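You operate a simulated robot arm through the tools that you are given. There is no shell and no other tool. Be economical: measure what you need, move in short steps, check, and stop when the job is done.

You are at the controls of a simulated robot arm. One attempt, no reset.

## Task
In the patch drawer, move the white plug to the store socket.
Fine: it is the lowest drawer; mute the dark line amplifier and switch it off first; shut the drawer and switch it on again, still muted. Where these are worked on the way, their far stop is far enough and under half their travel is too little: patch drawer.

It is judged by the outcome, as a careful person would: the job done as asked, and still so three seconds after it is handed in. It fails if anything else is knocked over, pushed out of place, dropped, spilled or broken.

## Robot
A 7-joint arm with a two-finger parallel gripper, fixed in place. Base frame: the origin is at the foot of the arm, x ahead of it, y to its left, z up. Units: m, rad, N and s.
With the tool pointing down near the work surface it reaches from about 0.3 to 0.7 m from the base axis. Its first joint turns from -1.152 to 1.152 rad. Payload 1.57 kg.
The tool frame sits at the grasp point between the pads (the TCP): z along the fingers, y along the line on which they close. The tips reach 0.03 m beyond it. The gripper opens to 0.11 m. The fingers are 0.024 m wide and 0.012 m thick; the gripper's body (0.048 by 0.112 m) begins 0.078 m behind the TCP.
Orientation is told as [roll, pitch, yaw] about the base's x, y, z axes, in that order, counted from this pose: with the fingers straight down and closing along the base's y, the tool's x points along the base's -x, its y along +y and its z along -z.

## Interface
- The arm moves only by the tool apply_moves. Its argument "targets" is a list of rows, each a list of 3 entries, a list of its own where there are three numbers: the turn, a rotation vector about the tool's x, y, z in rad, then the shift along the tool's x, y, z in m, then the finger opening in m, from 0 to 0.11. In form: [[[rx, ry, rz], [x, y, z], fingers], ...]. A call has 1 to 8 rows; each row shifts and turns the commanded pose from where the row before left it, along the tool's axes as they then stand. Rows are played at 5 a second. More than 0.05 m and 0.15 rad between two rows, or a gripper value outside its range, and nothing of the call is played. Where a pose cannot be reached the arm comes as near as it can. A force on the tool above 90 N (or 10 N above the force at the start of the call, whichever is more), or a blocked arm, ends the call early, and 0.2 s more pass. The fingers move at their own pace (about 0.108 m/s each) and stop on an object; they squeeze with about 38 N. The grip force told is the motor's: it shows also when the fingers shut on nothing. Time passes only in rows, and 0.2 s behind the last, so rows that do not move let the fingers close. It gives the time, the measured TCP pose, the force on the tool (base axes), the opening and the grip force at its end, in the units of the frame above (readings bear some noise), with the torque about the TCP (base axes, N m) and any sound that the robot's microphone picked up.
- Cameras (640 x 400 px; columns grow to the right, rows downward): "scene" is fixed at [0.1566, -0.3978, 1.413]; the picture's right is [0.77, -0.64, 0.00], its down [-0.30, -0.36, -0.88] and it looks along [0.57, 0.68, -0.47] (base axes); focal length 261 px, centre (320, 200). "wrist" rides on the gripper at [0.07, 0.016, -0.141] in the tool frame; the picture's right is [-0.23, 0.97, 0.00], its down [-0.85, -0.20, -0.48] and it looks along [-0.47, -0.11, 0.88] (tool axes); focal length 222 px, centre (320, 200). There is no depth. A picture from a camera that has moved, and an enlarged one, comes with that camera's place and axes in the base frame and with its lens. The place of the scene camera against the robot may be out by one fixed shift of up to 0.018 m in any direction.
- grab_frame(camera): a new picture of that camera. The clock stands still meanwhile.
- inspect(camera, box): a new picture of the part [left, top, right, bottom] of that camera's present view, enlarged. The clock stands still meanwhile.
- job_done(): hands the job in; it is judged then, once.

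Work in short steps. Places have to be worked out from the pictures, the camera data and where the tool is seen: move nearer, look again, correct. Check each grasp and each placing, and mend what went wrong. You have 120 turns and 84 pictures in all, those below and enlarged ones among them. Open the gripper and draw the arm clear of the work before you hand the job in, unless the task says otherwise; then end with one line.

The tools are called after "Call:" by a JSON object that holds its "op" and its "data". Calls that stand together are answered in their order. apply_moves: Moves the arm, as the interface text tells. Its arguments: {"type":"object","properties":{"targets":{"type":"array"}},"required":["targets"]} The other tools are called the same way: grab_frame (camera) takes a picture; inspect (camera, box) takes an enlarged picture of a part of a camera's view; job_done () hands the job in.

At the start:

```text
time_s: 0.0
ee_pos: [0.326, 0.0649, 1.304]
ee_rot: [0.002, -0.001, 0.002]
contact_force: [-0.3, 1.2, 0.0]
moment: [-0.01, 0.03, -0.01]
finger_gap: 0.11
grip_force: 0.1
```

scene: 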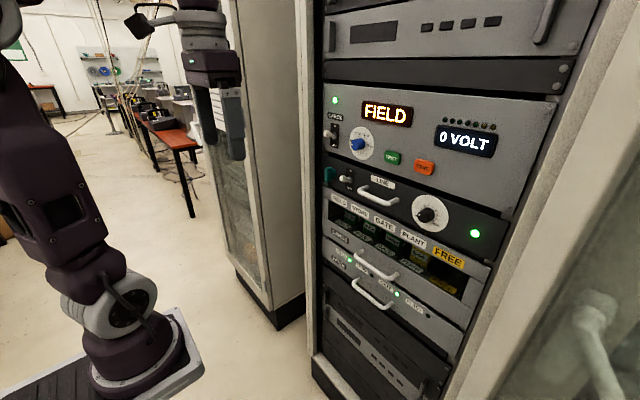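
wrist: 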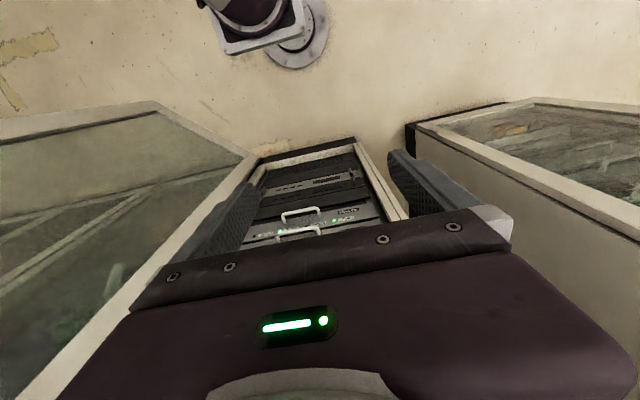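

I start by enlarging the rack front to read the labels and controls.

Call:
{"op": "inspect", "data": {"camera": "scene", "box": [310, 70, 510, 195]}}

Call:
{"op": "inspect", "data": {"camera": "scene", "box": [310, 160, 502, 280]}}

Call:
{"op": "inspect", "data": {"camera": "scene", "box": [310, 220, 502, 340]}}

```text
3.20 times, centred on (410, 132) of scene
camera zoom: at [0.1566, -0.3978, 1.413], right [0.77, -0.64, 0.0], down [-0.3, -0.36, -0.88], along [0.57, 0.68, -0.47], focal length 836 px, centre (32, 416)
```

zoom: 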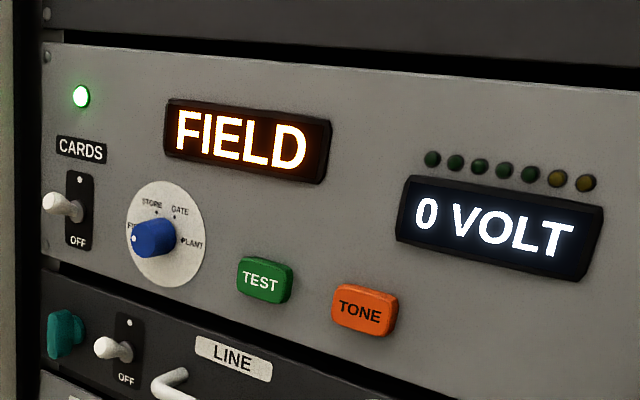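

```text
3.33 times, centred on (406, 220) of scene
camera zoom: at [0.1566, -0.3978, 1.413], right [0.77, -0.64, 0.0], down [-0.3, -0.36, -0.88], along [0.57, 0.68, -0.47], focal length 871 px, centre (33, 133)
```

zoom: 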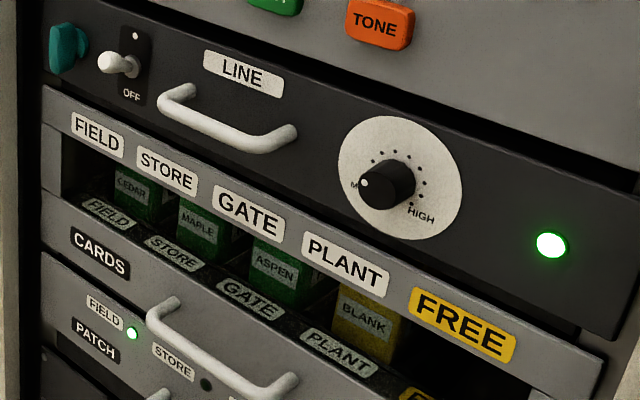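

```text
3.33 times, centred on (406, 280) of scene
camera zoom: at [0.1566, -0.3978, 1.413], right [0.77, -0.64, 0.0], down [-0.3, -0.36, -0.88], along [0.57, 0.68, -0.47], focal length 871 px, centre (33, -67)
```

zoom: 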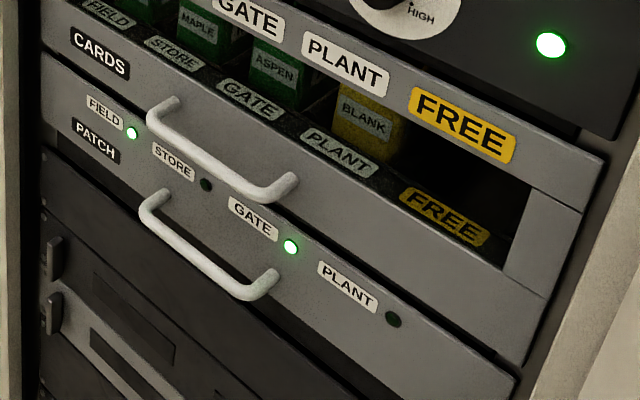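

The wrist view shows the rack ahead, upside down; I enlarge it for triangulating the depth of the rack front.

Call:
{"op": "inspect", "data": {"camera": "wrist", "box": [220, 120, 444, 260]}}

Call:
{"op": "inspect", "data": {"camera": "scene", "box": [310, 240, 566, 400]}}

```text
2.86 times, centred on (332, 190) of wrist
camera zoom: at [0.2578, 0.0806, 1.4441], right [0.23, 0.97, 0.0], down [0.85, -0.2, 0.48], along [0.47, -0.11, -0.88], focal length 635 px, centre (286, 229)
```

zoom: 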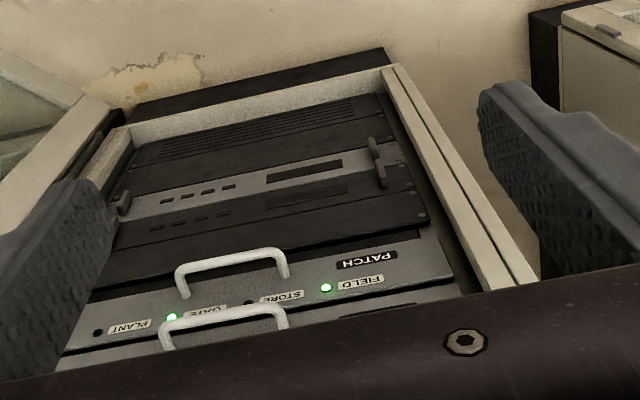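

```text
2.50 times, centred on (438, 320) of scene
camera zoom: at [0.1566, -0.3978, 1.413], right [0.77, -0.64, 0.0], down [-0.3, -0.36, -0.88], along [0.57, 0.68, -0.47], focal length 653 px, centre (25, -100)
```

zoom: 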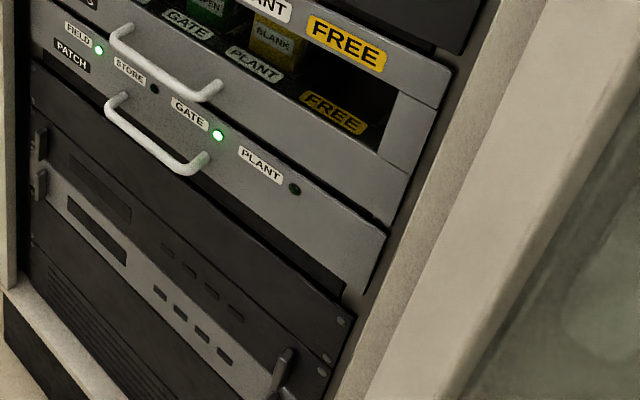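

Triangulated: panel face at x≈0.643, patch LEDs at z≈0.87, amplifier controls at z≈1.125 (toggle y≈0.06, knob y≈-0.175). I pitch the tool towards the rack to view it closer, moving in small steps.

Call:
{"op": "apply_moves", "data": {"targets": [[[0, -0.15, 0], [0, 0, 0], 0.06], [[0, -0.15, 0], [0, 0, 0], 0.02], [[0, -0.15, 0], [0, 0, 0], 0.0], [[0, -0.15, 0], [0, 0, 0], 0.0], [[0, -0.15, 0], [0, 0, 0], 0.0]]}}

```text
time_s: 1.2
ee_pos: [0.3273, 0.0636, 1.3039]
ee_rot: [0.0, -0.753, -0.001]
contact_force: [0.3, 0.3, 0.6]
moment: [-0.02, -0.01, 0.0]
finger_gap: 0.0
grip_force: 21.9
```

It turned as expected (pitch -0.75). I finish the pitch to horizontal.

Call:
{"op": "apply_moves", "data": {"targets": [[[0, -0.15, 0], [0, 0, 0], 0.0], [[0, -0.15, 0], [0, 0, 0], 0.0], [[0, -0.15, 0], [0, 0, 0], 0.0], [[0, -0.15, 0], [0, 0, 0], 0.0], [[0, -0.15, 0], [0, 0, 0], 0.0], [[0, -0.07, 0], [0.03, 0, 0], 0.0], [[0, 0, 0], [0.04, 0, 0], 0.0]]}}

Call:
{"op": "grab_frame", "data": {"camera": "wrist"}}

```text
time_s: 2.8
ee_pos: [0.3256, 0.063, 1.2879]
ee_rot: [0.011, -1.513, -0.014]
contact_force: [0.4, -0.2, -0.2]
moment: [0.0, 0.0, -0.01]
finger_gap: 0.0
grip_force: 21.6
out of reach, approached as far as the arm can: row 6, 7
```

```text
76 pictures are left
camera wrist: at [0.1807, 0.0795, 1.2251], right [0.01, 0.97, 0.23], down [-0.43, -0.2, 0.88], along [0.9, -0.11, 0.41], focal length 222 px, centre (320, 200)
```

wrist: 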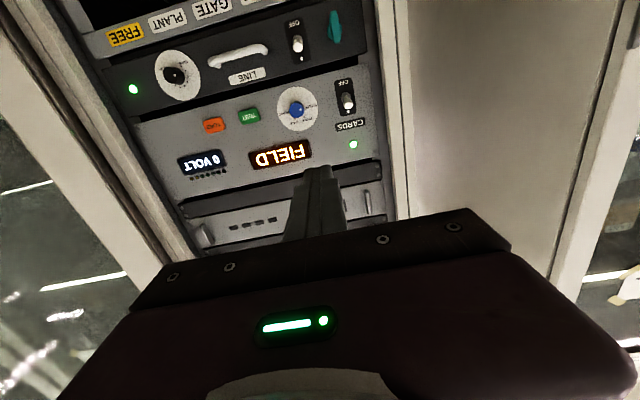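

Too close to the base for a horizontal tool at this height; I move ahead and then down.

Call:
{"op": "apply_moves", "data": {"targets": [[[0, 0, 0], [0, 0, 0.04], 0.0], [[0, 0, 0], [0, 0, 0.04], 0.0], [[0, 0, 0], [0, 0, 0.04], 0.0], [[0, 0, 0], [0.04, 0, 0], 0.0], [[0, 0, 0], [0.04, 0, 0], 0.0]]}}

Call:
{"op": "grab_frame", "data": {"camera": "wrist"}}

```text
time_s: 4.0
ee_pos: [0.4468, 0.0613, 1.2692]
ee_rot: [0.002, -1.512, -0.004]
contact_force: [-0.1, -0.3, 0.3]
moment: [0.02, -0.02, 0.05]
finger_gap: 0.0
grip_force: 21.6
out of reach, approached as far as the arm can: row 4, 5
```

```text
75 pictures are left
camera wrist: at [0.302, 0.0781, 1.2071], right [0.01, 0.97, 0.23], down [-0.43, -0.2, 0.88], along [0.9, -0.11, 0.41], focal length 222 px, centre (320, 200)
```

wrist: 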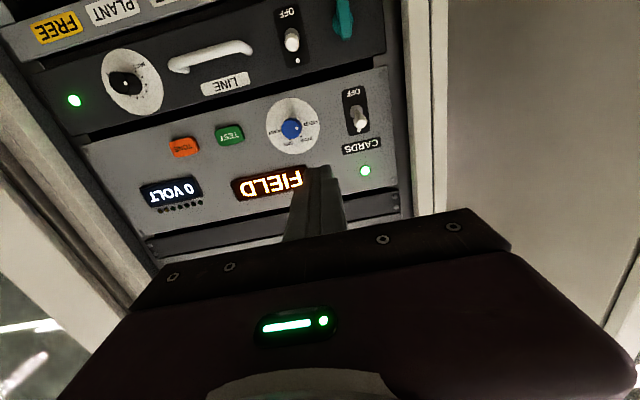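

Going down is limited so close in; I move further ahead (tips still clear of the panel) and try lowering there.

Call:
{"op": "apply_moves", "data": {"targets": [[[0, 0, 0], [0, 0, 0.04], 0.0], [[0, 0, 0], [0, 0, 0.03], 0.0], [[0, 0, 0], [0.03, 0, 0], 0.0], [[0, 0, 0], [0.03, 0, 0], 0.0], [[0, 0, 0], [0.03, 0, 0], 0.0]]}}

```text
time_s: 5.2
ee_pos: [0.5138, 0.0642, 1.2129]
ee_rot: [0.005, -1.51, -0.005]
contact_force: [-0.7, 0.1, -0.3]
moment: [-0.01, 0.0, -0.02]
finger_gap: 0.0
grip_force: 21.6
out of reach, approached as far as the arm can: row 4, 5
```

Call:
{"op": "grab_frame", "data": {"camera": "wrist"}}

Call:
{"op": "inspect", "data": {"camera": "wrist", "box": [0, 20, 352, 240]}}

```text
74 pictures are left
camera wrist: at [0.3697, 0.0803, 1.1515], right [0.01, 0.97, 0.23], down [-0.43, -0.2, 0.88], along [0.9, -0.11, 0.41], focal length 222 px, centre (320, 200)
```

wrist: 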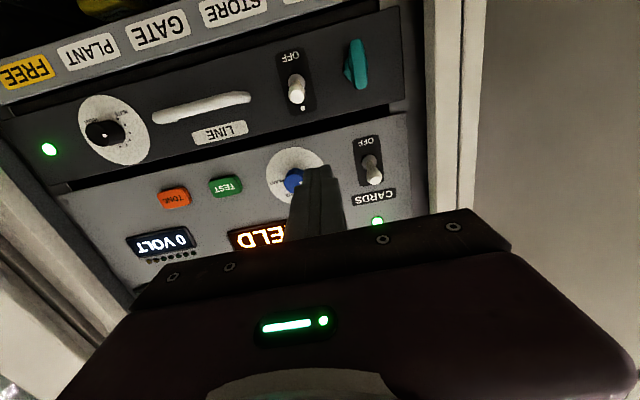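

```text
1.82 times, centred on (176, 130) of wrist
camera zoom: at [0.3697, 0.0803, 1.1515], right [0.01, 0.97, 0.23], down [-0.43, -0.2, 0.88], along [0.9, -0.11, 0.41], focal length 404 px, centre (582, 327)
```

zoom: 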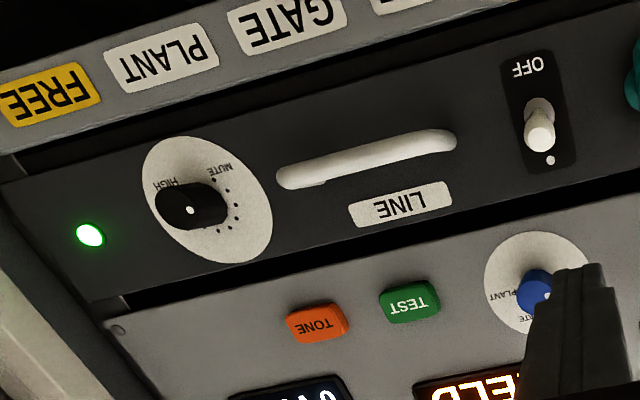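

Call:
{"op": "inspect", "data": {"camera": "scene", "box": [404, 186, 452, 236]}}

Call:
{"op": "inspect", "data": {"camera": "wrist", "box": [70, 85, 160, 170]}}

```text
8.00 times, centred on (428, 211) of scene
camera zoom: at [0.1566, -0.3978, 1.413], right [0.77, -0.64, 0.0], down [-0.3, -0.36, -0.88], along [0.57, 0.68, -0.47], focal length 2090 px, centre (-544, 112)
```

zoom: 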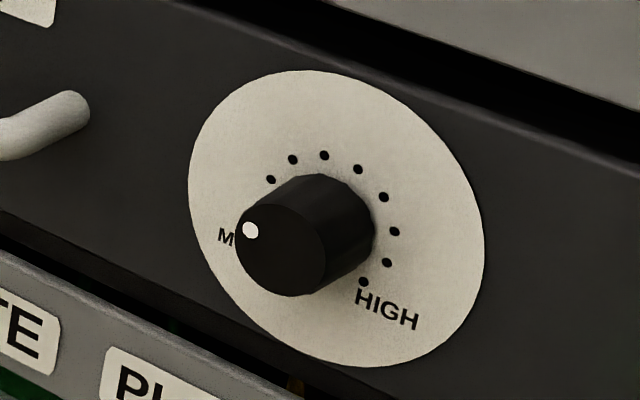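

```text
4.71 times, centred on (115, 128) of wrist
camera zoom: at [0.3697, 0.0803, 1.1515], right [0.01, 0.97, 0.23], down [-0.43, -0.2, 0.88], along [0.9, -0.11, 0.41], focal length 1045 px, centre (1285, 541)
```

zoom: 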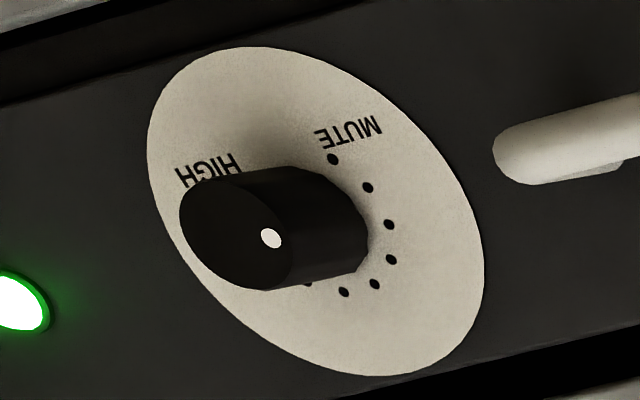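

The amp knob (y≈-0.175, z≈1.125) points at about 9 o'clock; MUTE is at 7:30, so it needs ~50° counter-clockwise. I move the gripper sideways in front of the knob with a moderate opening.

Call:
{"op": "apply_moves", "data": {"targets": [[[0, 0, 0], [0, -0.05, 0], 0.05], [[0, 0, 0], [0, -0.05, 0], 0.05], [[0, 0, 0], [0, -0.05, 0], 0.05], [[0, 0, 0], [0, -0.05, 0], 0.05], [[0, 0, 0], [0, -0.04, 0], 0.05], [[0, 0, 0], [0.03, 0, 0.03], 0.05]]}}

Call:
{"op": "grab_frame", "data": {"camera": "wrist"}}

Call:
{"op": "grab_frame", "data": {"camera": "scene"}}

```text
time_s: 6.6
ee_pos: [0.5437, 0.064, 1.179]
ee_rot: [0.006, -1.511, -0.007]
contact_force: [0.4, 0.4, 0.6]
moment: [0.02, 0.02, -0.03]
finger_gap: 0.0499
grip_force: 0.0
out of reach, approached as far as the arm can: row 1, 2, 3, 4, 5
```

```text
70 pictures are left
camera wrist: at [0.3989, 0.0797, 1.1171], right [0.01, 0.97, 0.23], down [-0.43, -0.2, 0.88], along [0.9, -0.11, 0.41], focal length 222 px, centre (320, 200)
```

wrist: 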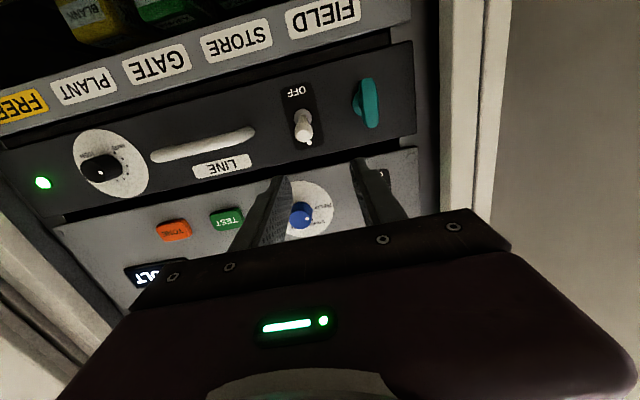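

```text
69 pictures are left
```

scene: 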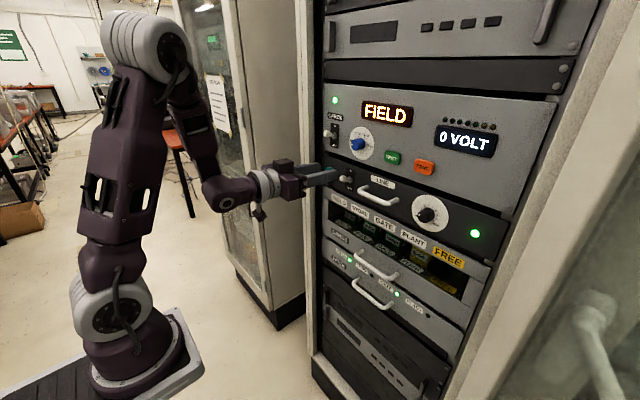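

Sideways was blocked at the workspace edge and did not accumulate. I rise a little and then step sideways.

Call:
{"op": "apply_moves", "data": {"targets": [[[0, 0, 0], [-0.04, 0, 0], 0.05], [[0, 0, 0], [0, -0.05, 0], 0.05], [[0, 0, 0], [0, -0.05, 0], 0.05], [[0, 0, 0], [0, -0.05, 0], 0.05], [[0, 0, 0], [0, -0.05, 0], 0.05], [[0, 0, 0], [0, -0.04, 0], 0.05]]}}

```text
time_s: 8.0
ee_pos: [0.5466, -0.1773, 1.2216]
ee_rot: [0.012, -1.51, -0.013]
contact_force: [0.3, -0.2, 0.0]
moment: [-0.02, -0.02, 0.03]
finger_gap: 0.0498
grip_force: 0.0
```

Now lower in front of the knob.

Call:
{"op": "apply_moves", "data": {"targets": [[[0, 0, 0], [0.03, 0, 0], 0.05], [[0, 0, 0], [0.02, 0, 0], 0.05], [[0, 0, 0], [0.02, 0, 0], 0.05], [[0, 0, 0], [0.02, 0, 0], 0.05]]}}

Call:
{"op": "grab_frame", "data": {"camera": "wrist"}}

Call:
{"op": "inspect", "data": {"camera": "scene", "box": [320, 130, 512, 250]}}

```text
time_s: 9.0
ee_pos: [0.5428, -0.1767, 1.1336]
ee_rot: [0.003, -1.51, -0.001]
contact_force: [-0.7, 0.0, -0.9]
moment: [0.02, -0.04, -0.02]
finger_gap: 0.0501
grip_force: 0.1
```

```text
68 pictures are left
camera wrist: at [0.3974, -0.1602, 1.072], right [0.01, 0.97, 0.23], down [-0.43, -0.2, 0.88], along [0.9, -0.11, 0.41], focal length 222 px, centre (320, 200)
```

wrist: 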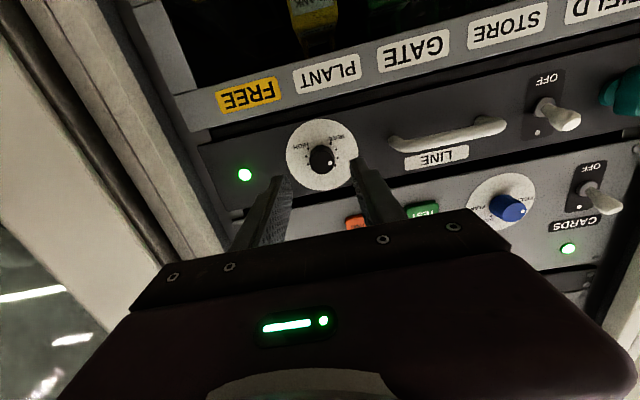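

```text
3.33 times, centred on (416, 190) of scene
camera zoom: at [0.1566, -0.3978, 1.413], right [0.77, -0.64, 0.0], down [-0.3, -0.36, -0.88], along [0.57, 0.68, -0.47], focal length 871 px, centre (0, 233)
```

zoom: 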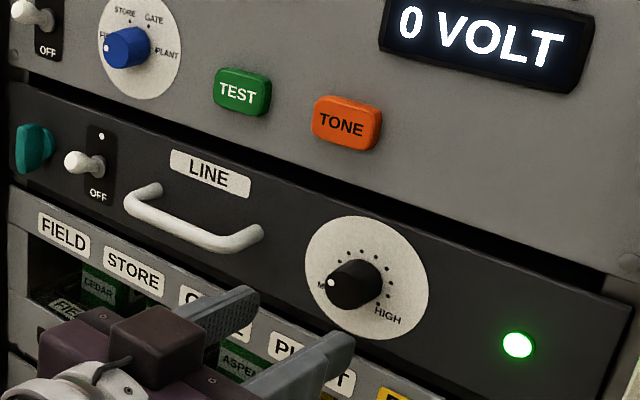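

Knob centre estimated at y≈-0.175, z≈1.130; the gripper is lined up. I advance 0.05 m around the knob and look.

Call:
{"op": "apply_moves", "data": {"targets": [[[0, 0, 0], [0, 0.002, 0.02], 0.05], [[0, 0, 0], [0, 0, 0.015], 0.05], [[0, 0, 0], [0, 0, 0.015], 0.05]]}}

Call:
{"op": "inspect", "data": {"camera": "wrist", "box": [220, 80, 420, 220]}}

Call:
{"op": "inspect", "data": {"camera": "scene", "box": [360, 160, 488, 240]}}

```text
time_s: 9.8
ee_pos: [0.5911, -0.1746, 1.1303]
ee_rot: [0.006, -1.511, -0.008]
contact_force: [-1.2, 0.0, 0.1]
moment: [0.0, 0.0, 0.01]
finger_gap: 0.0501
grip_force: 0.0
```

```text
2.86 times, centred on (320, 150) of wrist
camera zoom: at [0.4463, -0.159, 1.0681], right [0.01, 0.97, 0.23], down [-0.43, -0.2, 0.88], along [0.9, -0.11, 0.41], focal length 635 px, centre (320, 343)
```

zoom: 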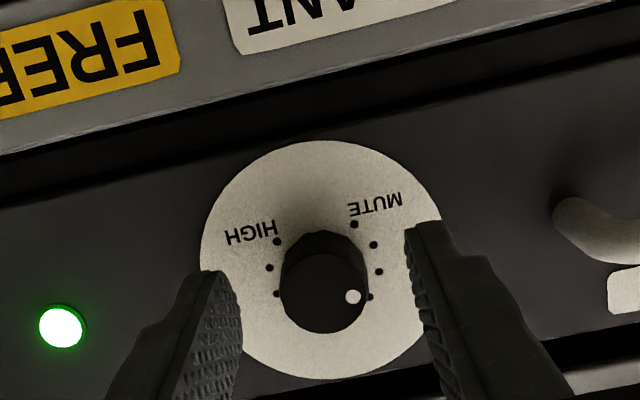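

```text
5.00 times, centred on (424, 200) of scene
camera zoom: at [0.1566, -0.3978, 1.413], right [0.77, -0.64, 0.0], down [-0.3, -0.36, -0.88], along [0.57, 0.68, -0.47], focal length 1306 px, centre (-200, 200)
```

zoom: 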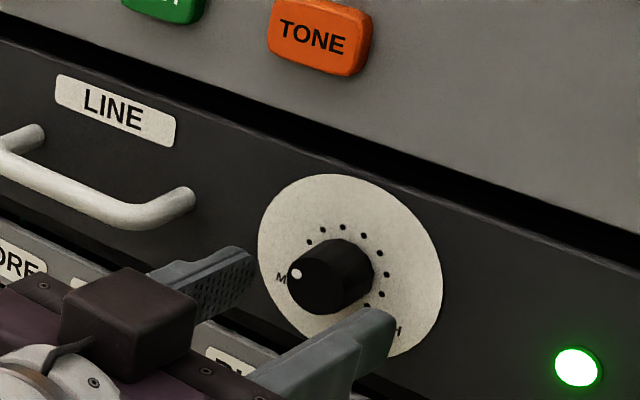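

Aligned well. Advance 0.012 m more and close on the knob.

Call:
{"op": "apply_moves", "data": {"targets": [[[0, 0, 0], [0, -0.001, 0.012], 0.05], [[0, 0, 0], [0, 0, 0], 0.02], [[0, 0, 0], [0, 0, 0], 0.02], [[0, 0, 0], [0, 0, 0], 0.015]]}}

```text
time_s: 10.8
ee_pos: [0.6034, -0.1756, 1.129]
ee_rot: [0.003, -1.511, -0.004]
contact_force: [1.1, -5.0, 0.2]
moment: [0.03, -0.12, -0.21]
finger_gap: 0.0263
grip_force: 36.5
```

Gripped at 26 mm. Turn counter-clockwise (negative about tool z).

Call:
{"op": "apply_moves", "data": {"targets": [[[0, 0, -0.15], [0, 0, 0], 0.015], [[0, 0, -0.15], [0, 0, 0], 0.015], [[0, 0, -0.15], [0, 0, 0], 0.015], [[0, 0, -0.15], [0, 0, 0], 0.015], [[0, 0, -0.12], [0, 0, 0], 0.015]]}}

Call:
{"op": "inspect", "data": {"camera": "scene", "box": [360, 160, 488, 240]}}

```text
time_s: 12.0
ee_pos: [0.6019, -0.1792, 1.1307]
ee_rot: [-1.487, -0.847, 1.496]
contact_force: [7.2, -38.0, 12.6]
moment: [0.19, 0.05, -1.45]
finger_gap: 0.026
grip_force: 37.1
```

```text
5.00 times, centred on (424, 200) of scene
camera zoom: at [0.1565, -0.399, 1.4127], right [0.77, -0.64, 0.0], down [-0.3, -0.36, -0.88], along [0.57, 0.68, -0.47], focal length 1306 px, centre (-200, 200)
```

zoom: 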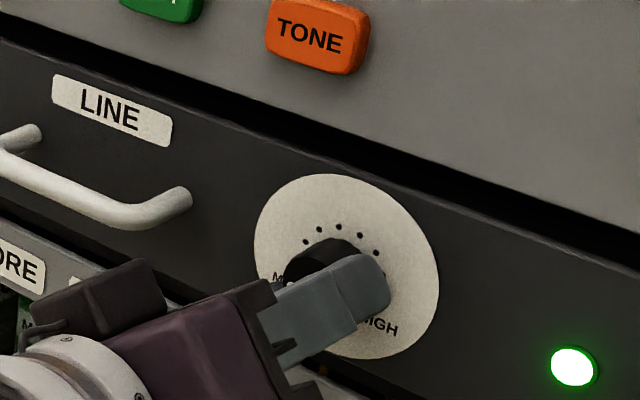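

Turned 0.72 rad with side load building; I release and check the pointer.

Call:
{"op": "apply_moves", "data": {"targets": [[[0, 0, 0], [0, 0, 0], 0.05], [[0, 0, 0], [0, 0, -0.02], 0.05], [[0, 0, 0], [0, 0, -0.02], 0.05]]}}

Call:
{"op": "grab_frame", "data": {"camera": "wrist"}}

Call:
{"op": "inspect", "data": {"camera": "scene", "box": [360, 160, 488, 240]}}

```text
time_s: 12.8
ee_pos: [0.5631, -0.1739, 1.1323]
ee_rot: [-1.48, -0.848, 1.503]
contact_force: [-0.3, 0.1, -0.4]
moment: [0.02, 0.0, 0.0]
finger_gap: 0.0501
grip_force: 0.1
```

```text
63 pictures are left
camera wrist: at [0.4198, -0.2086, 1.077], right [-0.03, 0.88, -0.47], down [-0.43, 0.41, 0.8], along [0.9, 0.23, 0.37], focal length 222 px, centre (320, 200)
```

wrist: 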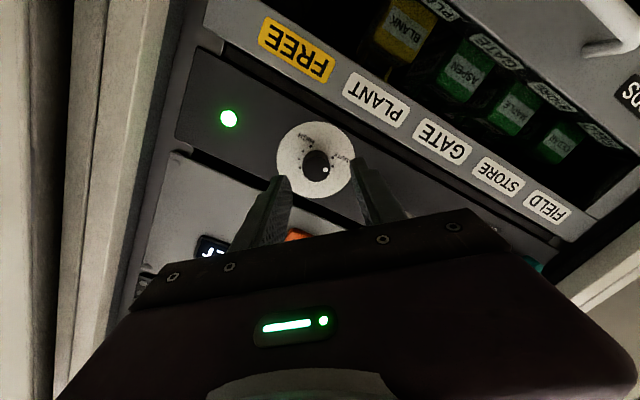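

```text
5.00 times, centred on (424, 200) of scene
camera zoom: at [0.1566, -0.3978, 1.413], right [0.77, -0.64, 0.0], down [-0.3, -0.36, -0.88], along [0.57, 0.68, -0.47], focal length 1306 px, centre (-200, 200)
```

zoom: 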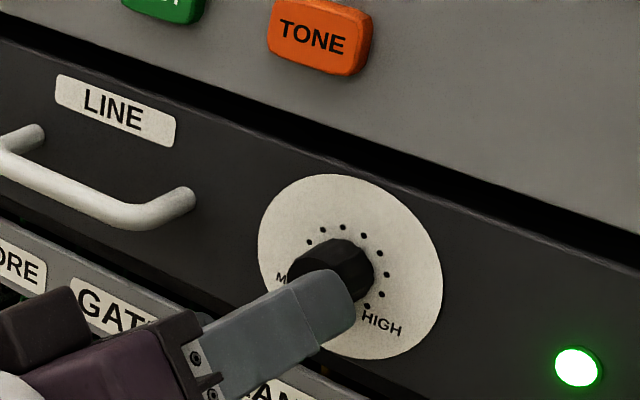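

Call:
{"op": "inspect", "data": {"camera": "wrist", "box": [270, 110, 366, 210]}}

```text
4.00 times, centred on (318, 160) of wrist
camera zoom: at [0.4198, -0.2086, 1.077], right [-0.03, 0.88, -0.47], down [-0.43, 0.41, 0.8], along [0.9, 0.23, 0.37], focal length 888 px, centre (328, 360)
```

zoom: 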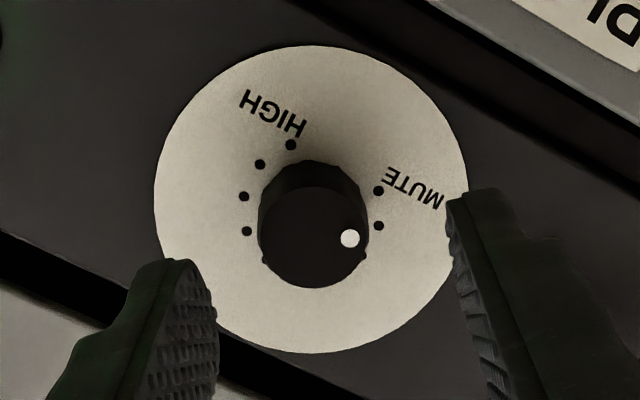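

The pointer is between the first two marks, ~15° short of MUTE. I regrip and turn further to the stop.

Call:
{"op": "apply_moves", "data": {"targets": [[[0, 0, 0], [0, 0, 0.02], 0.05], [[0, 0, 0], [0, 0, 0.02], 0.05], [[0, 0, 0], [0, 0, 0], 0.02], [[0, 0, 0], [0, 0, 0], 0.015], [[0, 0, -0.1], [0, 0, 0], 0.015], [[0, 0, -0.1], [0, 0, 0], 0.015], [[0, 0, -0.1], [0, 0, 0], 0.015]]}}

```text
time_s: 14.4
ee_pos: [0.603, -0.1785, 1.1339]
ee_rot: [-1.515, -0.548, 1.536]
contact_force: [5.1, -22.9, 37.5]
moment: [0.12, -0.74, -1.46]
finger_gap: 0.0263
grip_force: 37.8
```

Call:
{"op": "apply_moves", "data": {"targets": [[[0, 0, 0], [0, 0, 0], 0.05], [[0, 0, 0], [0, 0, -0.02], 0.05], [[0, 0, 0], [0, 0, -0.02], 0.05]]}}

Call:
{"op": "inspect", "data": {"camera": "wrist", "box": [260, 100, 388, 210]}}

```text
time_s: 15.2
ee_pos: [0.5627, -0.1767, 1.1308]
ee_rot: [-1.499, -0.55, 1.533]
contact_force: [-0.7, 0.2, -0.3]
moment: [0.02, 0.02, -0.01]
finger_gap: 0.05
grip_force: 0.0
```

```text
3.64 times, centred on (324, 155) of wrist
camera zoom: at [0.4194, -0.2291, 1.088], right [-0.04, 0.7, -0.71], down [-0.44, 0.62, 0.65], along [0.9, 0.34, 0.28], focal length 808 px, centre (306, 364)
```

zoom: 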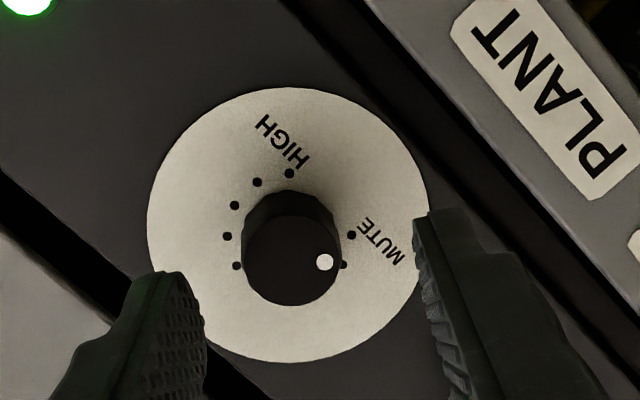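

The pointer is now about at the MUTE mark. I press it once more a little to be sure it is at its stop, watching torque.

Call:
{"op": "apply_moves", "data": {"targets": [[[0, 0, 0], [0, 0, 0.02], 0.05], [[0, 0, 0], [0, 0, 0.02], 0.05], [[0, 0, 0], [0, 0, 0], 0.02], [[0, 0, 0], [0, 0, 0], 0.015], [[0, 0, -0.08], [0, 0, 0], 0.015], [[0, 0, -0.08], [0, 0, 0], 0.015]]}}

Call:
{"op": "apply_moves", "data": {"targets": [[[0, 0, 0], [0, 0, 0], 0.05], [[0, 0, 0], [0, 0, -0.02], 0.05], [[0, 0, 0], [0, 0, -0.025], 0.05]]}}

Call:
{"op": "inspect", "data": {"camera": "wrist", "box": [260, 100, 388, 210]}}

```text
time_s: 16.6
ee_pos: [0.6026, -0.178, 1.1311]
ee_rot: [-1.509, -0.39, 1.545]
contact_force: [-2.4, -17.0, 20.0]
moment: [0.27, -0.61, -0.55]
finger_gap: 0.0362
grip_force: 11.4
```

```text
time_s: 17.4
ee_pos: [0.5592, -0.175, 1.1317]
ee_rot: [-1.504, -0.391, 1.549]
contact_force: [-0.1, -1.0, 0.2]
moment: [0.0, 0.0, 0.02]
finger_gap: 0.0501
grip_force: 0.0
```

```text
3.64 times, centred on (324, 155) of wrist
camera zoom: at [0.4169, -0.2351, 1.0973], right [-0.05, 0.58, -0.81], down [-0.45, 0.71, 0.54], along [0.89, 0.39, 0.22], focal length 808 px, centre (306, 364)
```

zoom: 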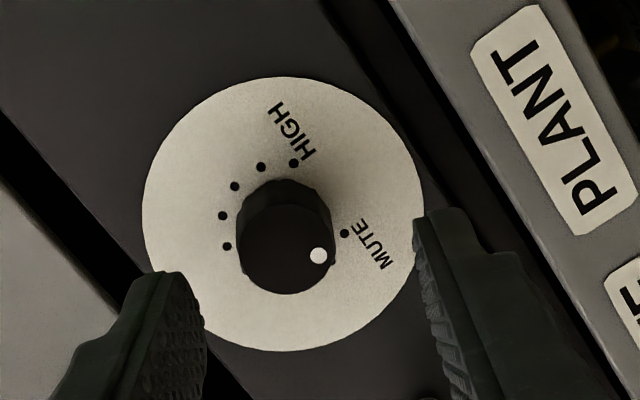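

Call:
{"op": "inspect", "data": {"camera": "wrist", "box": [296, 130, 352, 186]}}

Call:
{"op": "inspect", "data": {"camera": "scene", "box": [404, 186, 452, 236]}}

```text
7.14 times, centred on (324, 158) of wrist
camera zoom: at [0.4169, -0.2351, 1.0973], right [-0.05, 0.58, -0.81], down [-0.45, 0.71, 0.54], along [0.89, 0.39, 0.22], focal length 1587 px, centre (291, 500)
```

zoom: 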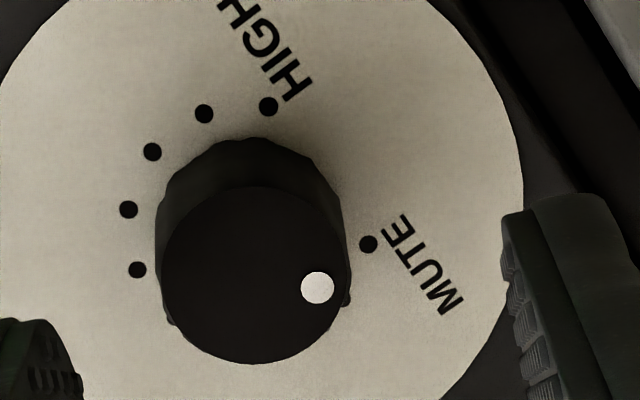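

```text
8.00 times, centred on (428, 211) of scene
camera zoom: at [0.1566, -0.3978, 1.413], right [0.77, -0.64, 0.0], down [-0.3, -0.36, -0.88], along [0.57, 0.68, -0.47], focal length 2090 px, centre (-544, 112)
```

zoom: 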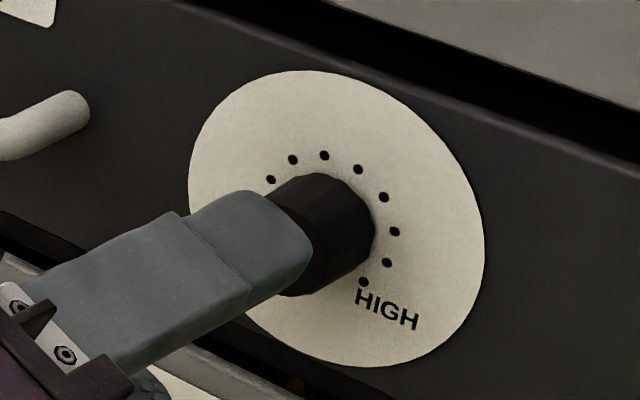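

Pointer is within a few degrees of MUTE. I back-rotate the gripper, regrip with more settling and turn once more to seat it at the stop.

Call:
{"op": "apply_moves", "data": {"targets": [[[0, 0, 0.15], [0, 0, 0], 0.05], [[0, 0, 0.15], [0, 0, 0], 0.05], [[0, 0, 0], [0, 0, 0.022], 0.05], [[0, 0, 0], [0, 0, 0.022], 0.05], [[0, 0, 0], [0, 0, 0], 0.015], [[0, 0, 0], [0, 0, 0], 0.015], [[0, 0, 0], [0, 0, 0], 0.015]]}}

Call:
{"op": "apply_moves", "data": {"targets": [[[0, 0, -0.05], [0, 0, 0], 0.015], [[0, 0, -0.05], [0, 0, 0], 0.015], [[0, 0, -0.05], [0, 0, 0], 0.015], [[0, 0, -0.05], [0, 0, 0], 0.015]]}}

```text
time_s: 19.0
ee_pos: [0.6025, -0.1803, 1.1327]
ee_rot: [-1.503, -0.689, 1.522]
contact_force: [1.0, -18.0, 24.8]
moment: [0.14, -0.48, -1.25]
finger_gap: 0.0269
grip_force: 37.8
```

```text
time_s: 20.0
ee_pos: [0.6018, -0.1811, 1.1327]
ee_rot: [-1.515, -0.489, 1.533]
contact_force: [2.9, -36.7, 34.2]
moment: [0.81, -0.95, -1.5]
finger_gap: 0.0261
grip_force: 37.3
```

Call:
{"op": "apply_moves", "data": {"targets": [[[0, 0, 0], [0, 0, 0], 0.06], [[0, 0, 0], [0, 0, 0], 0.06], [[0, 0, 0], [0, 0, -0.02], 0.05], [[0, 0, 0], [0, 0, -0.025], 0.05]]}}

Call:
{"op": "inspect", "data": {"camera": "wrist", "box": [296, 130, 352, 186]}}

```text
time_s: 21.0
ee_pos: [0.5574, -0.1756, 1.1329]
ee_rot: [-1.503, -0.49, 1.539]
contact_force: [-0.4, 0.3, 0.0]
moment: [-0.01, -0.01, 0.01]
finger_gap: 0.0501
grip_force: 0.0
```

```text
7.14 times, centred on (324, 158) of wrist
camera zoom: at [0.414, -0.23, 1.0924], right [-0.05, 0.66, -0.75], down [-0.44, 0.66, 0.61], along [0.9, 0.36, 0.26], focal length 1587 px, centre (291, 500)
```

zoom: 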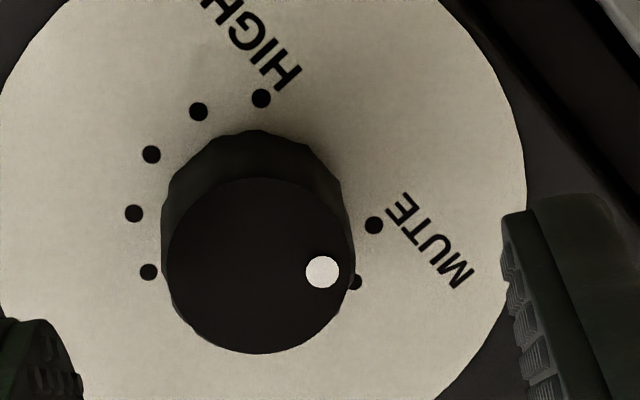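

Pointer now sits on the MUTE mark against its stop. I back away and turn the gripper level again, closing the fingers, heading for the LINE toggle.

Call:
{"op": "apply_moves", "data": {"targets": [[[0, 0, 0.15], [0, 0, -0.03], 0.05], [[0, 0, 0.15], [0, 0, 0], 0.03], [[0, 0, 0.15], [0, 0, 0], 0.0], [[0, 0, 0.15], [0, 0, 0], 0.0], [[0, 0, 0.15], [0, 0, 0], 0.0], [[0, 0, 0.15], [0, 0, 0], 0.0], [[0, 0, 0.15], [0, 0, 0], 0.0], [[0, 0, 0.03], [0, 0, 0], 0.0]]}}

Call:
{"op": "apply_moves", "data": {"targets": [[[0, 0, 0], [-0.04, 0, 0], 0.0], [[0, 0, 0], [-0.04, 0.02, 0], 0.0], [[0, 0.15, 0], [0, 0.05, 0], 0.0], [[0, 0.15, 0], [0, 0.05, 0], 0.0], [[0, 0.1, 0], [0, 0.05, 0], 0.0], [[0, 0, 0], [0, 0.05, 0], 0.0], [[0, 0, 0], [0, 0.014, 0], 0.0]]}}

Call:
{"op": "grab_frame", "data": {"camera": "wrist"}}

```text
time_s: 22.8
ee_pos: [0.5433, -0.1779, 1.1242]
ee_rot: [-0.714, -1.47, 0.706]
contact_force: [0.4, -0.1, 0.5]
moment: [0.01, 0.01, -0.03]
finger_gap: 0.0
grip_force: 20.8
out of reach, approached as far as the arm can: row 1
```

```text
time_s: 24.4
ee_pos: [0.5514, 0.0634, 1.1928]
ee_rot: [-0.148, -1.091, 0.13]
contact_force: [0.5, 0.1, 0.1]
moment: [0.03, 0.0, 0.05]
finger_gap: 0.0003
grip_force: 21.5
```

```text
55 pictures are left
camera wrist: at [0.3951, 0.0779, 1.1927], right [0.11, 0.99, 0.14], down [-0.03, -0.13, 0.99], along [0.99, -0.11, 0.02], focal length 222 px, centre (320, 200)
```

wrist: 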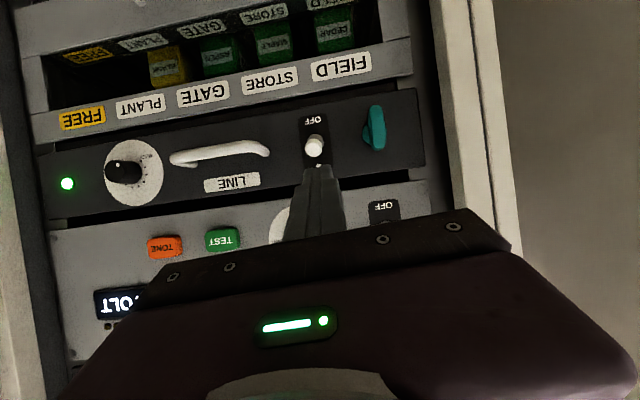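

The lever tip is seen at about (0.615, 0.054, 1.144), pointing up = ON. I bring the closed fingertip just above it.

Call:
{"op": "apply_moves", "data": {"targets": [[[0, 0, 0], [-0.006, -0.008, 0.02], 0.0], [[0, 0, 0], [-0.0045, 0, 0.024], 0.0]]}}

Call:
{"op": "inspect", "data": {"camera": "wrist", "box": [240, 90, 400, 220]}}

Call:
{"op": "inspect", "data": {"camera": "scene", "box": [310, 140, 406, 200]}}

```text
time_s: 25.0
ee_pos: [0.5944, 0.0513, 1.1791]
ee_rot: [-0.149, -1.089, 0.128]
contact_force: [0.5, 0.0, -0.4]
moment: [-0.03, 0.0, 0.0]
finger_gap: 0.0001
grip_force: 21.7
```

```text
3.08 times, centred on (320, 155) of wrist
camera zoom: at [0.4373, 0.067, 1.181], right [0.11, 0.99, 0.13], down [-0.03, -0.13, 0.99], along [0.99, -0.11, 0.02], focal length 684 px, centre (320, 338)
```

zoom: 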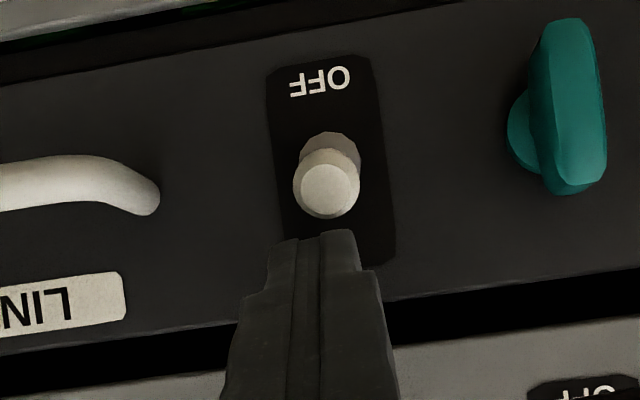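

```text
6.67 times, centred on (358, 170) of scene
camera zoom: at [0.1566, -0.3978, 1.413], right [0.77, -0.64, 0.0], down [-0.3, -0.36, -0.88], along [0.57, 0.68, -0.47], focal length 1742 px, centre (67, 400)
```

zoom: 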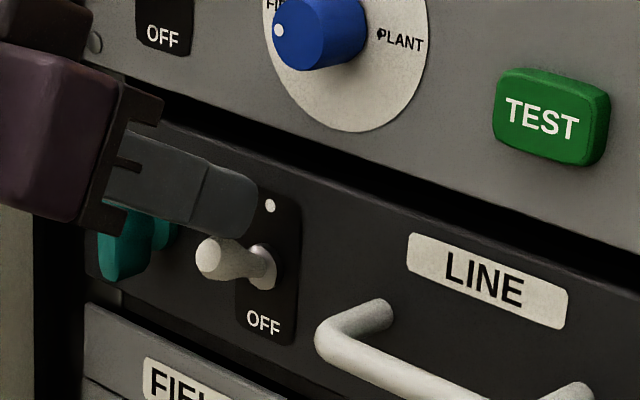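

The fingertip is right above the lever. Push down 0.045 m in steps.

Call:
{"op": "apply_moves", "data": {"targets": [[[0, 0, 0], [0.0133, 0.002, 0.0069], 0.0], [[0, 0, 0], [0.0133, 0, 0.0069], 0.0], [[0, 0, 0], [0.0106, 0, 0.0055], 0.0]]}}

Call:
{"op": "inspect", "data": {"camera": "scene", "box": [310, 140, 406, 200]}}

```text
time_s: 25.8
ee_pos: [0.5939, 0.0494, 1.1523]
ee_rot: [-0.167, -1.126, 0.144]
contact_force: [-59.3, -4.5, 37.3]
moment: [0.05, 0.54, 0.12]
finger_gap: 0.0002
grip_force: 22.0
stopped in row 3: the force on the tool passed its limit at 100 N (the readings are from after the stop); the commanded pose is now the measured one
```

```text
6.67 times, centred on (358, 170) of scene
camera zoom: at [0.1538, -0.398, 1.4133], right [0.77, -0.64, 0.0], down [-0.3, -0.36, -0.88], along [0.57, 0.68, -0.47], focal length 1742 px, centre (67, 400)
```

zoom: 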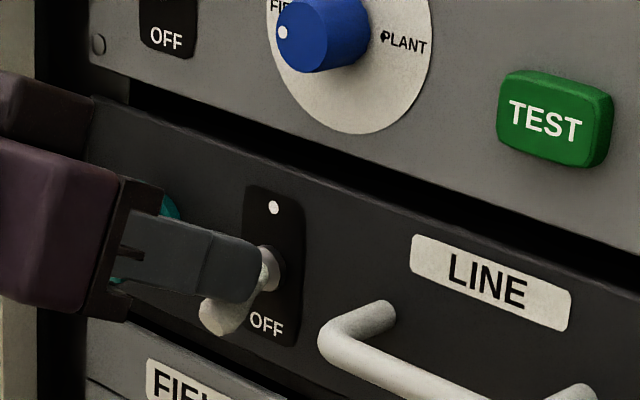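

The lever has flipped to OFF. I back straight out and verify.

Call:
{"op": "apply_moves", "data": {"targets": [[[0, 0, 0], [0.009, 0, -0.018], 0.0], [[0, 0, 0], [0.0, 0, -0.03], 0.0], [[0, 0, 0], [0, 0, -0.03], 0.0]]}}

Call:
{"op": "grab_frame", "data": {"camera": "scene"}}

Call:
{"op": "grab_frame", "data": {"camera": "wrist"}}

```text
time_s: 26.6
ee_pos: [0.5223, 0.0509, 1.1745]
ee_rot: [-0.166, -1.118, 0.143]
contact_force: [-0.2, 0.4, 0.2]
moment: [0.03, -0.01, 0.01]
finger_gap: 0.0001
grip_force: 21.3
```

```text
51 pictures are left
```

scene: 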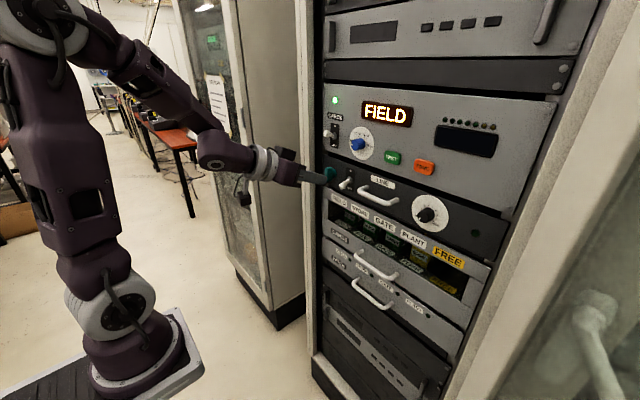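

```text
50 pictures are left
camera wrist: at [0.3658, 0.0682, 1.1698], right [0.1, 0.99, 0.13], down [-0.06, -0.13, 0.99], along [0.99, -0.11, 0.05], focal length 222 px, centre (320, 200)
```

wrist: 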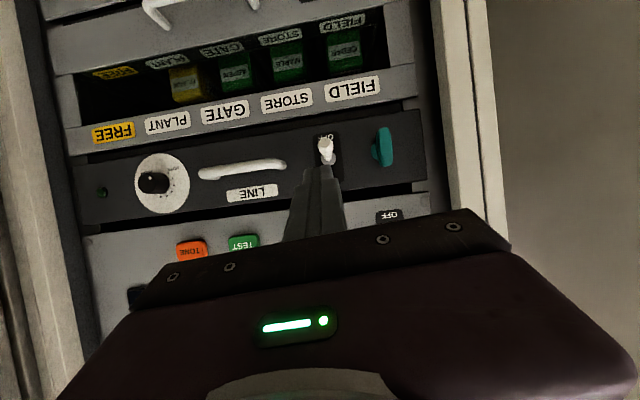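

Amplifier is off (LED and patch LEDs dark, knob at mute). Next the patch drawer handle at about (0.60, -0.09, 0.857): I back off, rotate the gripper 90° about its axis and descend.

Call:
{"op": "apply_moves", "data": {"targets": [[[0, 0.15, 0], [0, -0.05, -0.02], 0.05], [[0, 0.1, 0], [0, -0.05, -0.02], 0.05], [[0, 0, 0], [0.02, -0.04, 0], 0.05], [[0, 0, -0.15], [0.03, 0, 0], 0.05], [[0, 0, -0.15], [0.03, 0, 0], 0.05], [[0, 0, -0.15], [0.03, 0, 0], 0.05]]}}

```text
refused: row 1 steps farther than a row can; nothing moved
```

Call:
{"op": "apply_moves", "data": {"targets": [[[0, 0.15, 0], [0, -0.045, -0.015], 0.05], [[0, 0.1, 0], [0, -0.045, -0.015], 0.05], [[0, 0, 0], [0.02, -0.04, 0], 0.05], [[0, 0, 0], [0.03, 0, 0], 0.05], [[0, 0, 0], [0.03, 0, 0], 0.05], [[0, 0, 0], [0.03, 0, 0], 0.05]]}}

```text
time_s: 28.0
ee_pos: [0.4255, -0.0575, 1.1109]
ee_rot: [-0.117, -0.877, 0.092]
contact_force: [0.1, -0.8, 0.7]
moment: [0.07, -0.03, 0.07]
finger_gap: 0.05
grip_force: 0.1
out of reach, approached as far as the arm can: row 1, 2, 6
```

Call:
{"op": "apply_moves", "data": {"targets": [[[0, 0, 0], [0, -0.02, 0.03], 0.05], [[0, 0, -0.15], [0, 0, 0], 0.05], [[0, 0, -0.15], [0, 0, 0], 0.05], [[0, 0, -0.15], [0, 0, 0], 0.05], [[0, 0, -0.15], [0, 0, 0], 0.05], [[0, 0, -0.15], [0, 0, 0], 0.05], [[0, 0, -0.15], [0, 0, 0], 0.05], [[0, 0, -0.15], [0, 0, 0], 0.05]]}}

Call:
{"op": "apply_moves", "data": {"targets": [[[0, 0, -0.15], [0, 0, 0], 0.05], [[0, 0, -0.15], [0, 0, 0], 0.05], [[0, 0, -0.15], [0, 0, 0], 0.05]]}}

Call:
{"op": "grab_frame", "data": {"camera": "wrist"}}

```text
time_s: 29.8
ee_pos: [0.4476, -0.08, 1.0888]
ee_rot: [-0.832, -0.322, 1.222]
contact_force: [-0.4, 0.3, -0.3]
moment: [-0.04, 0.03, -0.01]
finger_gap: 0.0501
grip_force: 0.0
```

```text
time_s: 30.6
ee_pos: [0.4922, -0.0549, 1.0992]
ee_rot: [-0.876, 0.019, 1.516]
contact_force: [0.1, -0.8, -0.1]
moment: [0.01, -0.01, -0.01]
finger_gap: 0.0503
grip_force: 0.1
out of reach, approached as far as the arm can: row 1, 2, 3
```

```text
49 pictures are left
camera wrist: at [0.3709, -0.1168, 1.1779], right [-0.61, 0.25, -0.75], down [-0.19, 0.88, 0.44], along [0.77, 0.42, -0.49], focal length 222 px, centre (320, 200)
```

wrist: 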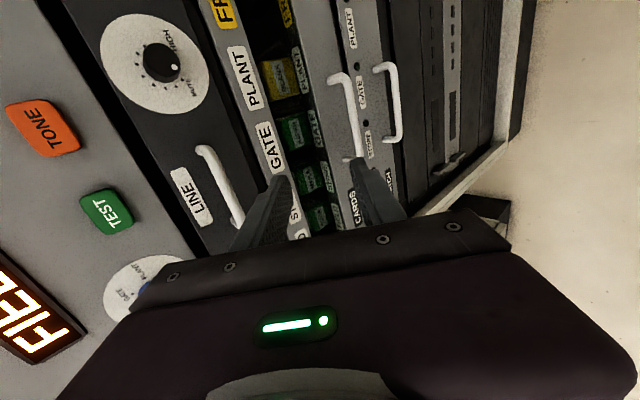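

Orientation is good (tool pointing forward-down, closing in the vertical plane). Patch handle bar estimated at (0.605, -0.075, 0.855); I descend to a staging pose in front of it.

Call:
{"op": "apply_moves", "data": {"targets": [[[0, 0, 0], [0.005, 0.028, 0.037], 0.05], [[0, 0, 0], [0.005, 0.028, 0.037], 0.05], [[0, 0, 0], [0.005, 0.028, 0.037], 0.05], [[0, 0, 0], [0.005, 0.028, 0.037], 0.05]]}}

Call:
{"op": "grab_frame", "data": {"camera": "wrist"}}

Call:
{"op": "inspect", "data": {"camera": "scene", "box": [270, 200, 462, 320]}}

```text
time_s: 31.6
ee_pos: [0.532, -0.0787, 0.9188]
ee_rot: [-0.878, 0.016, 1.519]
contact_force: [-0.1, 0.3, 0.4]
moment: [0.0, 0.02, -0.01]
finger_gap: 0.0498
grip_force: 0.1
```

```text
48 pictures are left
camera wrist: at [0.4108, -0.1406, 0.9977], right [-0.61, 0.25, -0.75], down [-0.19, 0.87, 0.45], along [0.77, 0.42, -0.49], focal length 222 px, centre (320, 200)
```

wrist: 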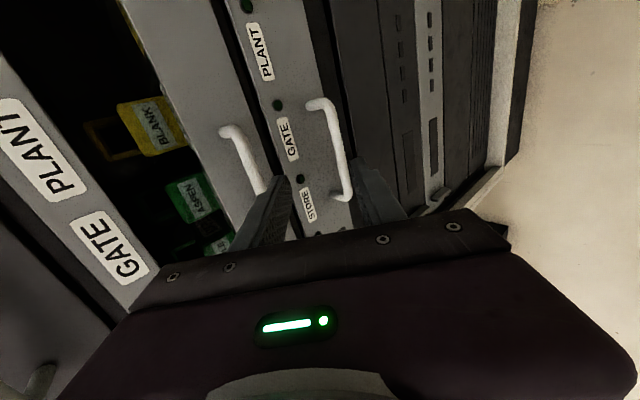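

```text
3.33 times, centred on (366, 260) of scene
camera zoom: at [0.1566, -0.3978, 1.413], right [0.77, -0.64, 0.0], down [-0.3, -0.36, -0.88], along [0.57, 0.68, -0.47], focal length 871 px, centre (167, 0)
```

zoom: 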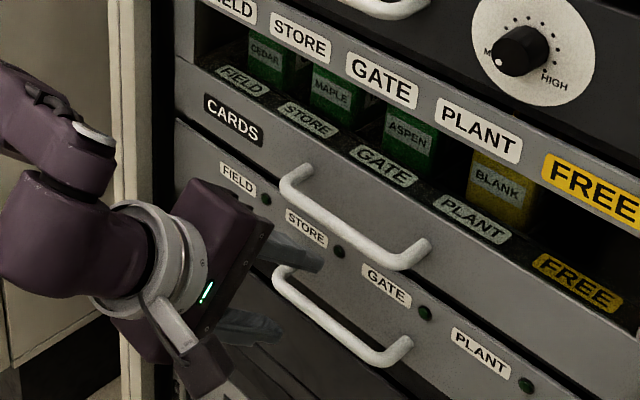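

I shift by 0.015 m towards the bar line and advance 0.045 m, then check.

Call:
{"op": "apply_moves", "data": {"targets": [[[0, 0, 0], [0, 0.015, 0.02], 0.05], [[0, 0, 0], [0, 0, 0.025], 0.05]]}}

Call:
{"op": "inspect", "data": {"camera": "wrist", "box": [220, 70, 440, 230]}}

Call:
{"op": "inspect", "data": {"camera": "scene", "box": [310, 240, 406, 300]}}

```text
time_s: 32.2
ee_pos: [0.5583, -0.0841, 0.8776]
ee_rot: [-0.876, 0.018, 1.519]
contact_force: [0.2, 0.1, -0.4]
moment: [-0.03, 0.01, -0.04]
finger_gap: 0.0501
grip_force: 0.0
```

```text
2.50 times, centred on (330, 150) of wrist
camera zoom: at [0.4371, -0.1461, 0.9561], right [-0.61, 0.25, -0.75], down [-0.19, 0.87, 0.44], along [0.77, 0.42, -0.49], focal length 555 px, centre (295, 325)
```

zoom: 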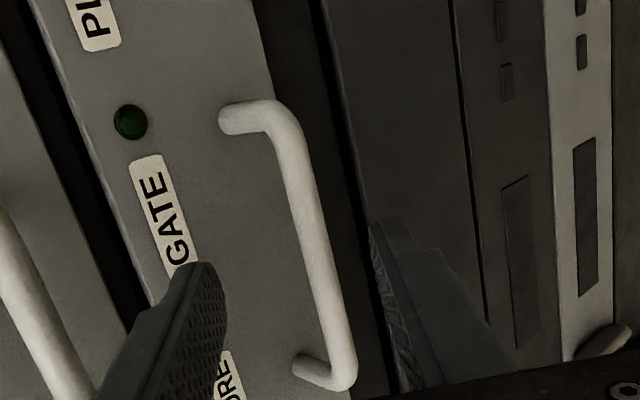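

```text
6.67 times, centred on (358, 270) of scene
camera zoom: at [0.1565, -0.3978, 1.413], right [0.77, -0.64, 0.0], down [-0.3, -0.36, -0.88], along [0.57, 0.68, -0.47], focal length 1742 px, centre (67, -267)
```

zoom: 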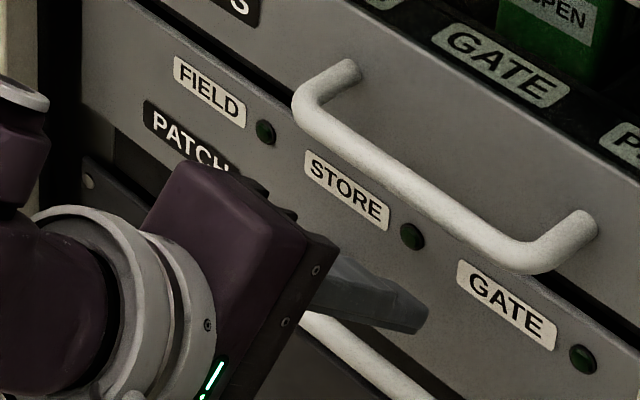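

The bar lies centred between the fingers, ~0.06 m beyond the TCP. I narrow the opening and advance 0.042 m, then close.

Call:
{"op": "apply_moves", "data": {"targets": [[[0, 0, 0], [0, 0.002, 0.0], 0.036], [[0, 0, 0], [0, 0, 0.022], 0.036], [[0, 0, 0], [0, 0, 0.02], 0.036], [[0, 0, 0], [0, 0, 0], 0.005], [[0, 0, 0], [0, 0, 0], 0.0], [[0, 0, 0], [0, 0, 0], 0.0]]}}

Call:
{"op": "inspect", "data": {"camera": "wrist", "box": [220, 70, 440, 230]}}

```text
time_s: 33.6
ee_pos: [0.5872, -0.085, 0.8471]
ee_rot: [-0.865, 0.018, 1.518]
contact_force: [-21.9, 4.9, -35.1]
moment: [-0.29, 1.19, 0.71]
finger_gap: 0.0121
grip_force: 29.2
```

```text
2.50 times, centred on (330, 150) of wrist
camera zoom: at [0.4663, -0.1472, 0.927], right [-0.62, 0.25, -0.74], down [-0.19, 0.87, 0.45], along [0.76, 0.42, -0.5], focal length 555 px, centre (295, 325)
```

zoom: 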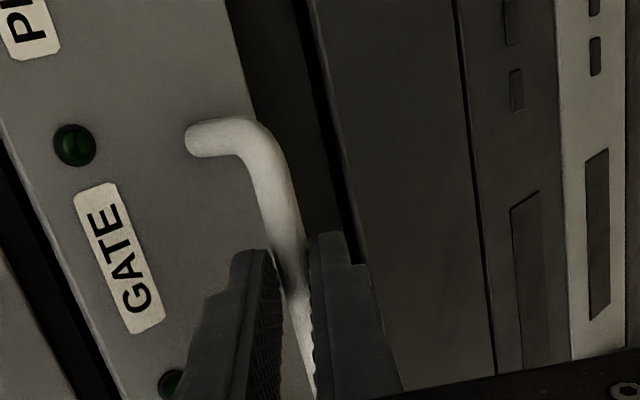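

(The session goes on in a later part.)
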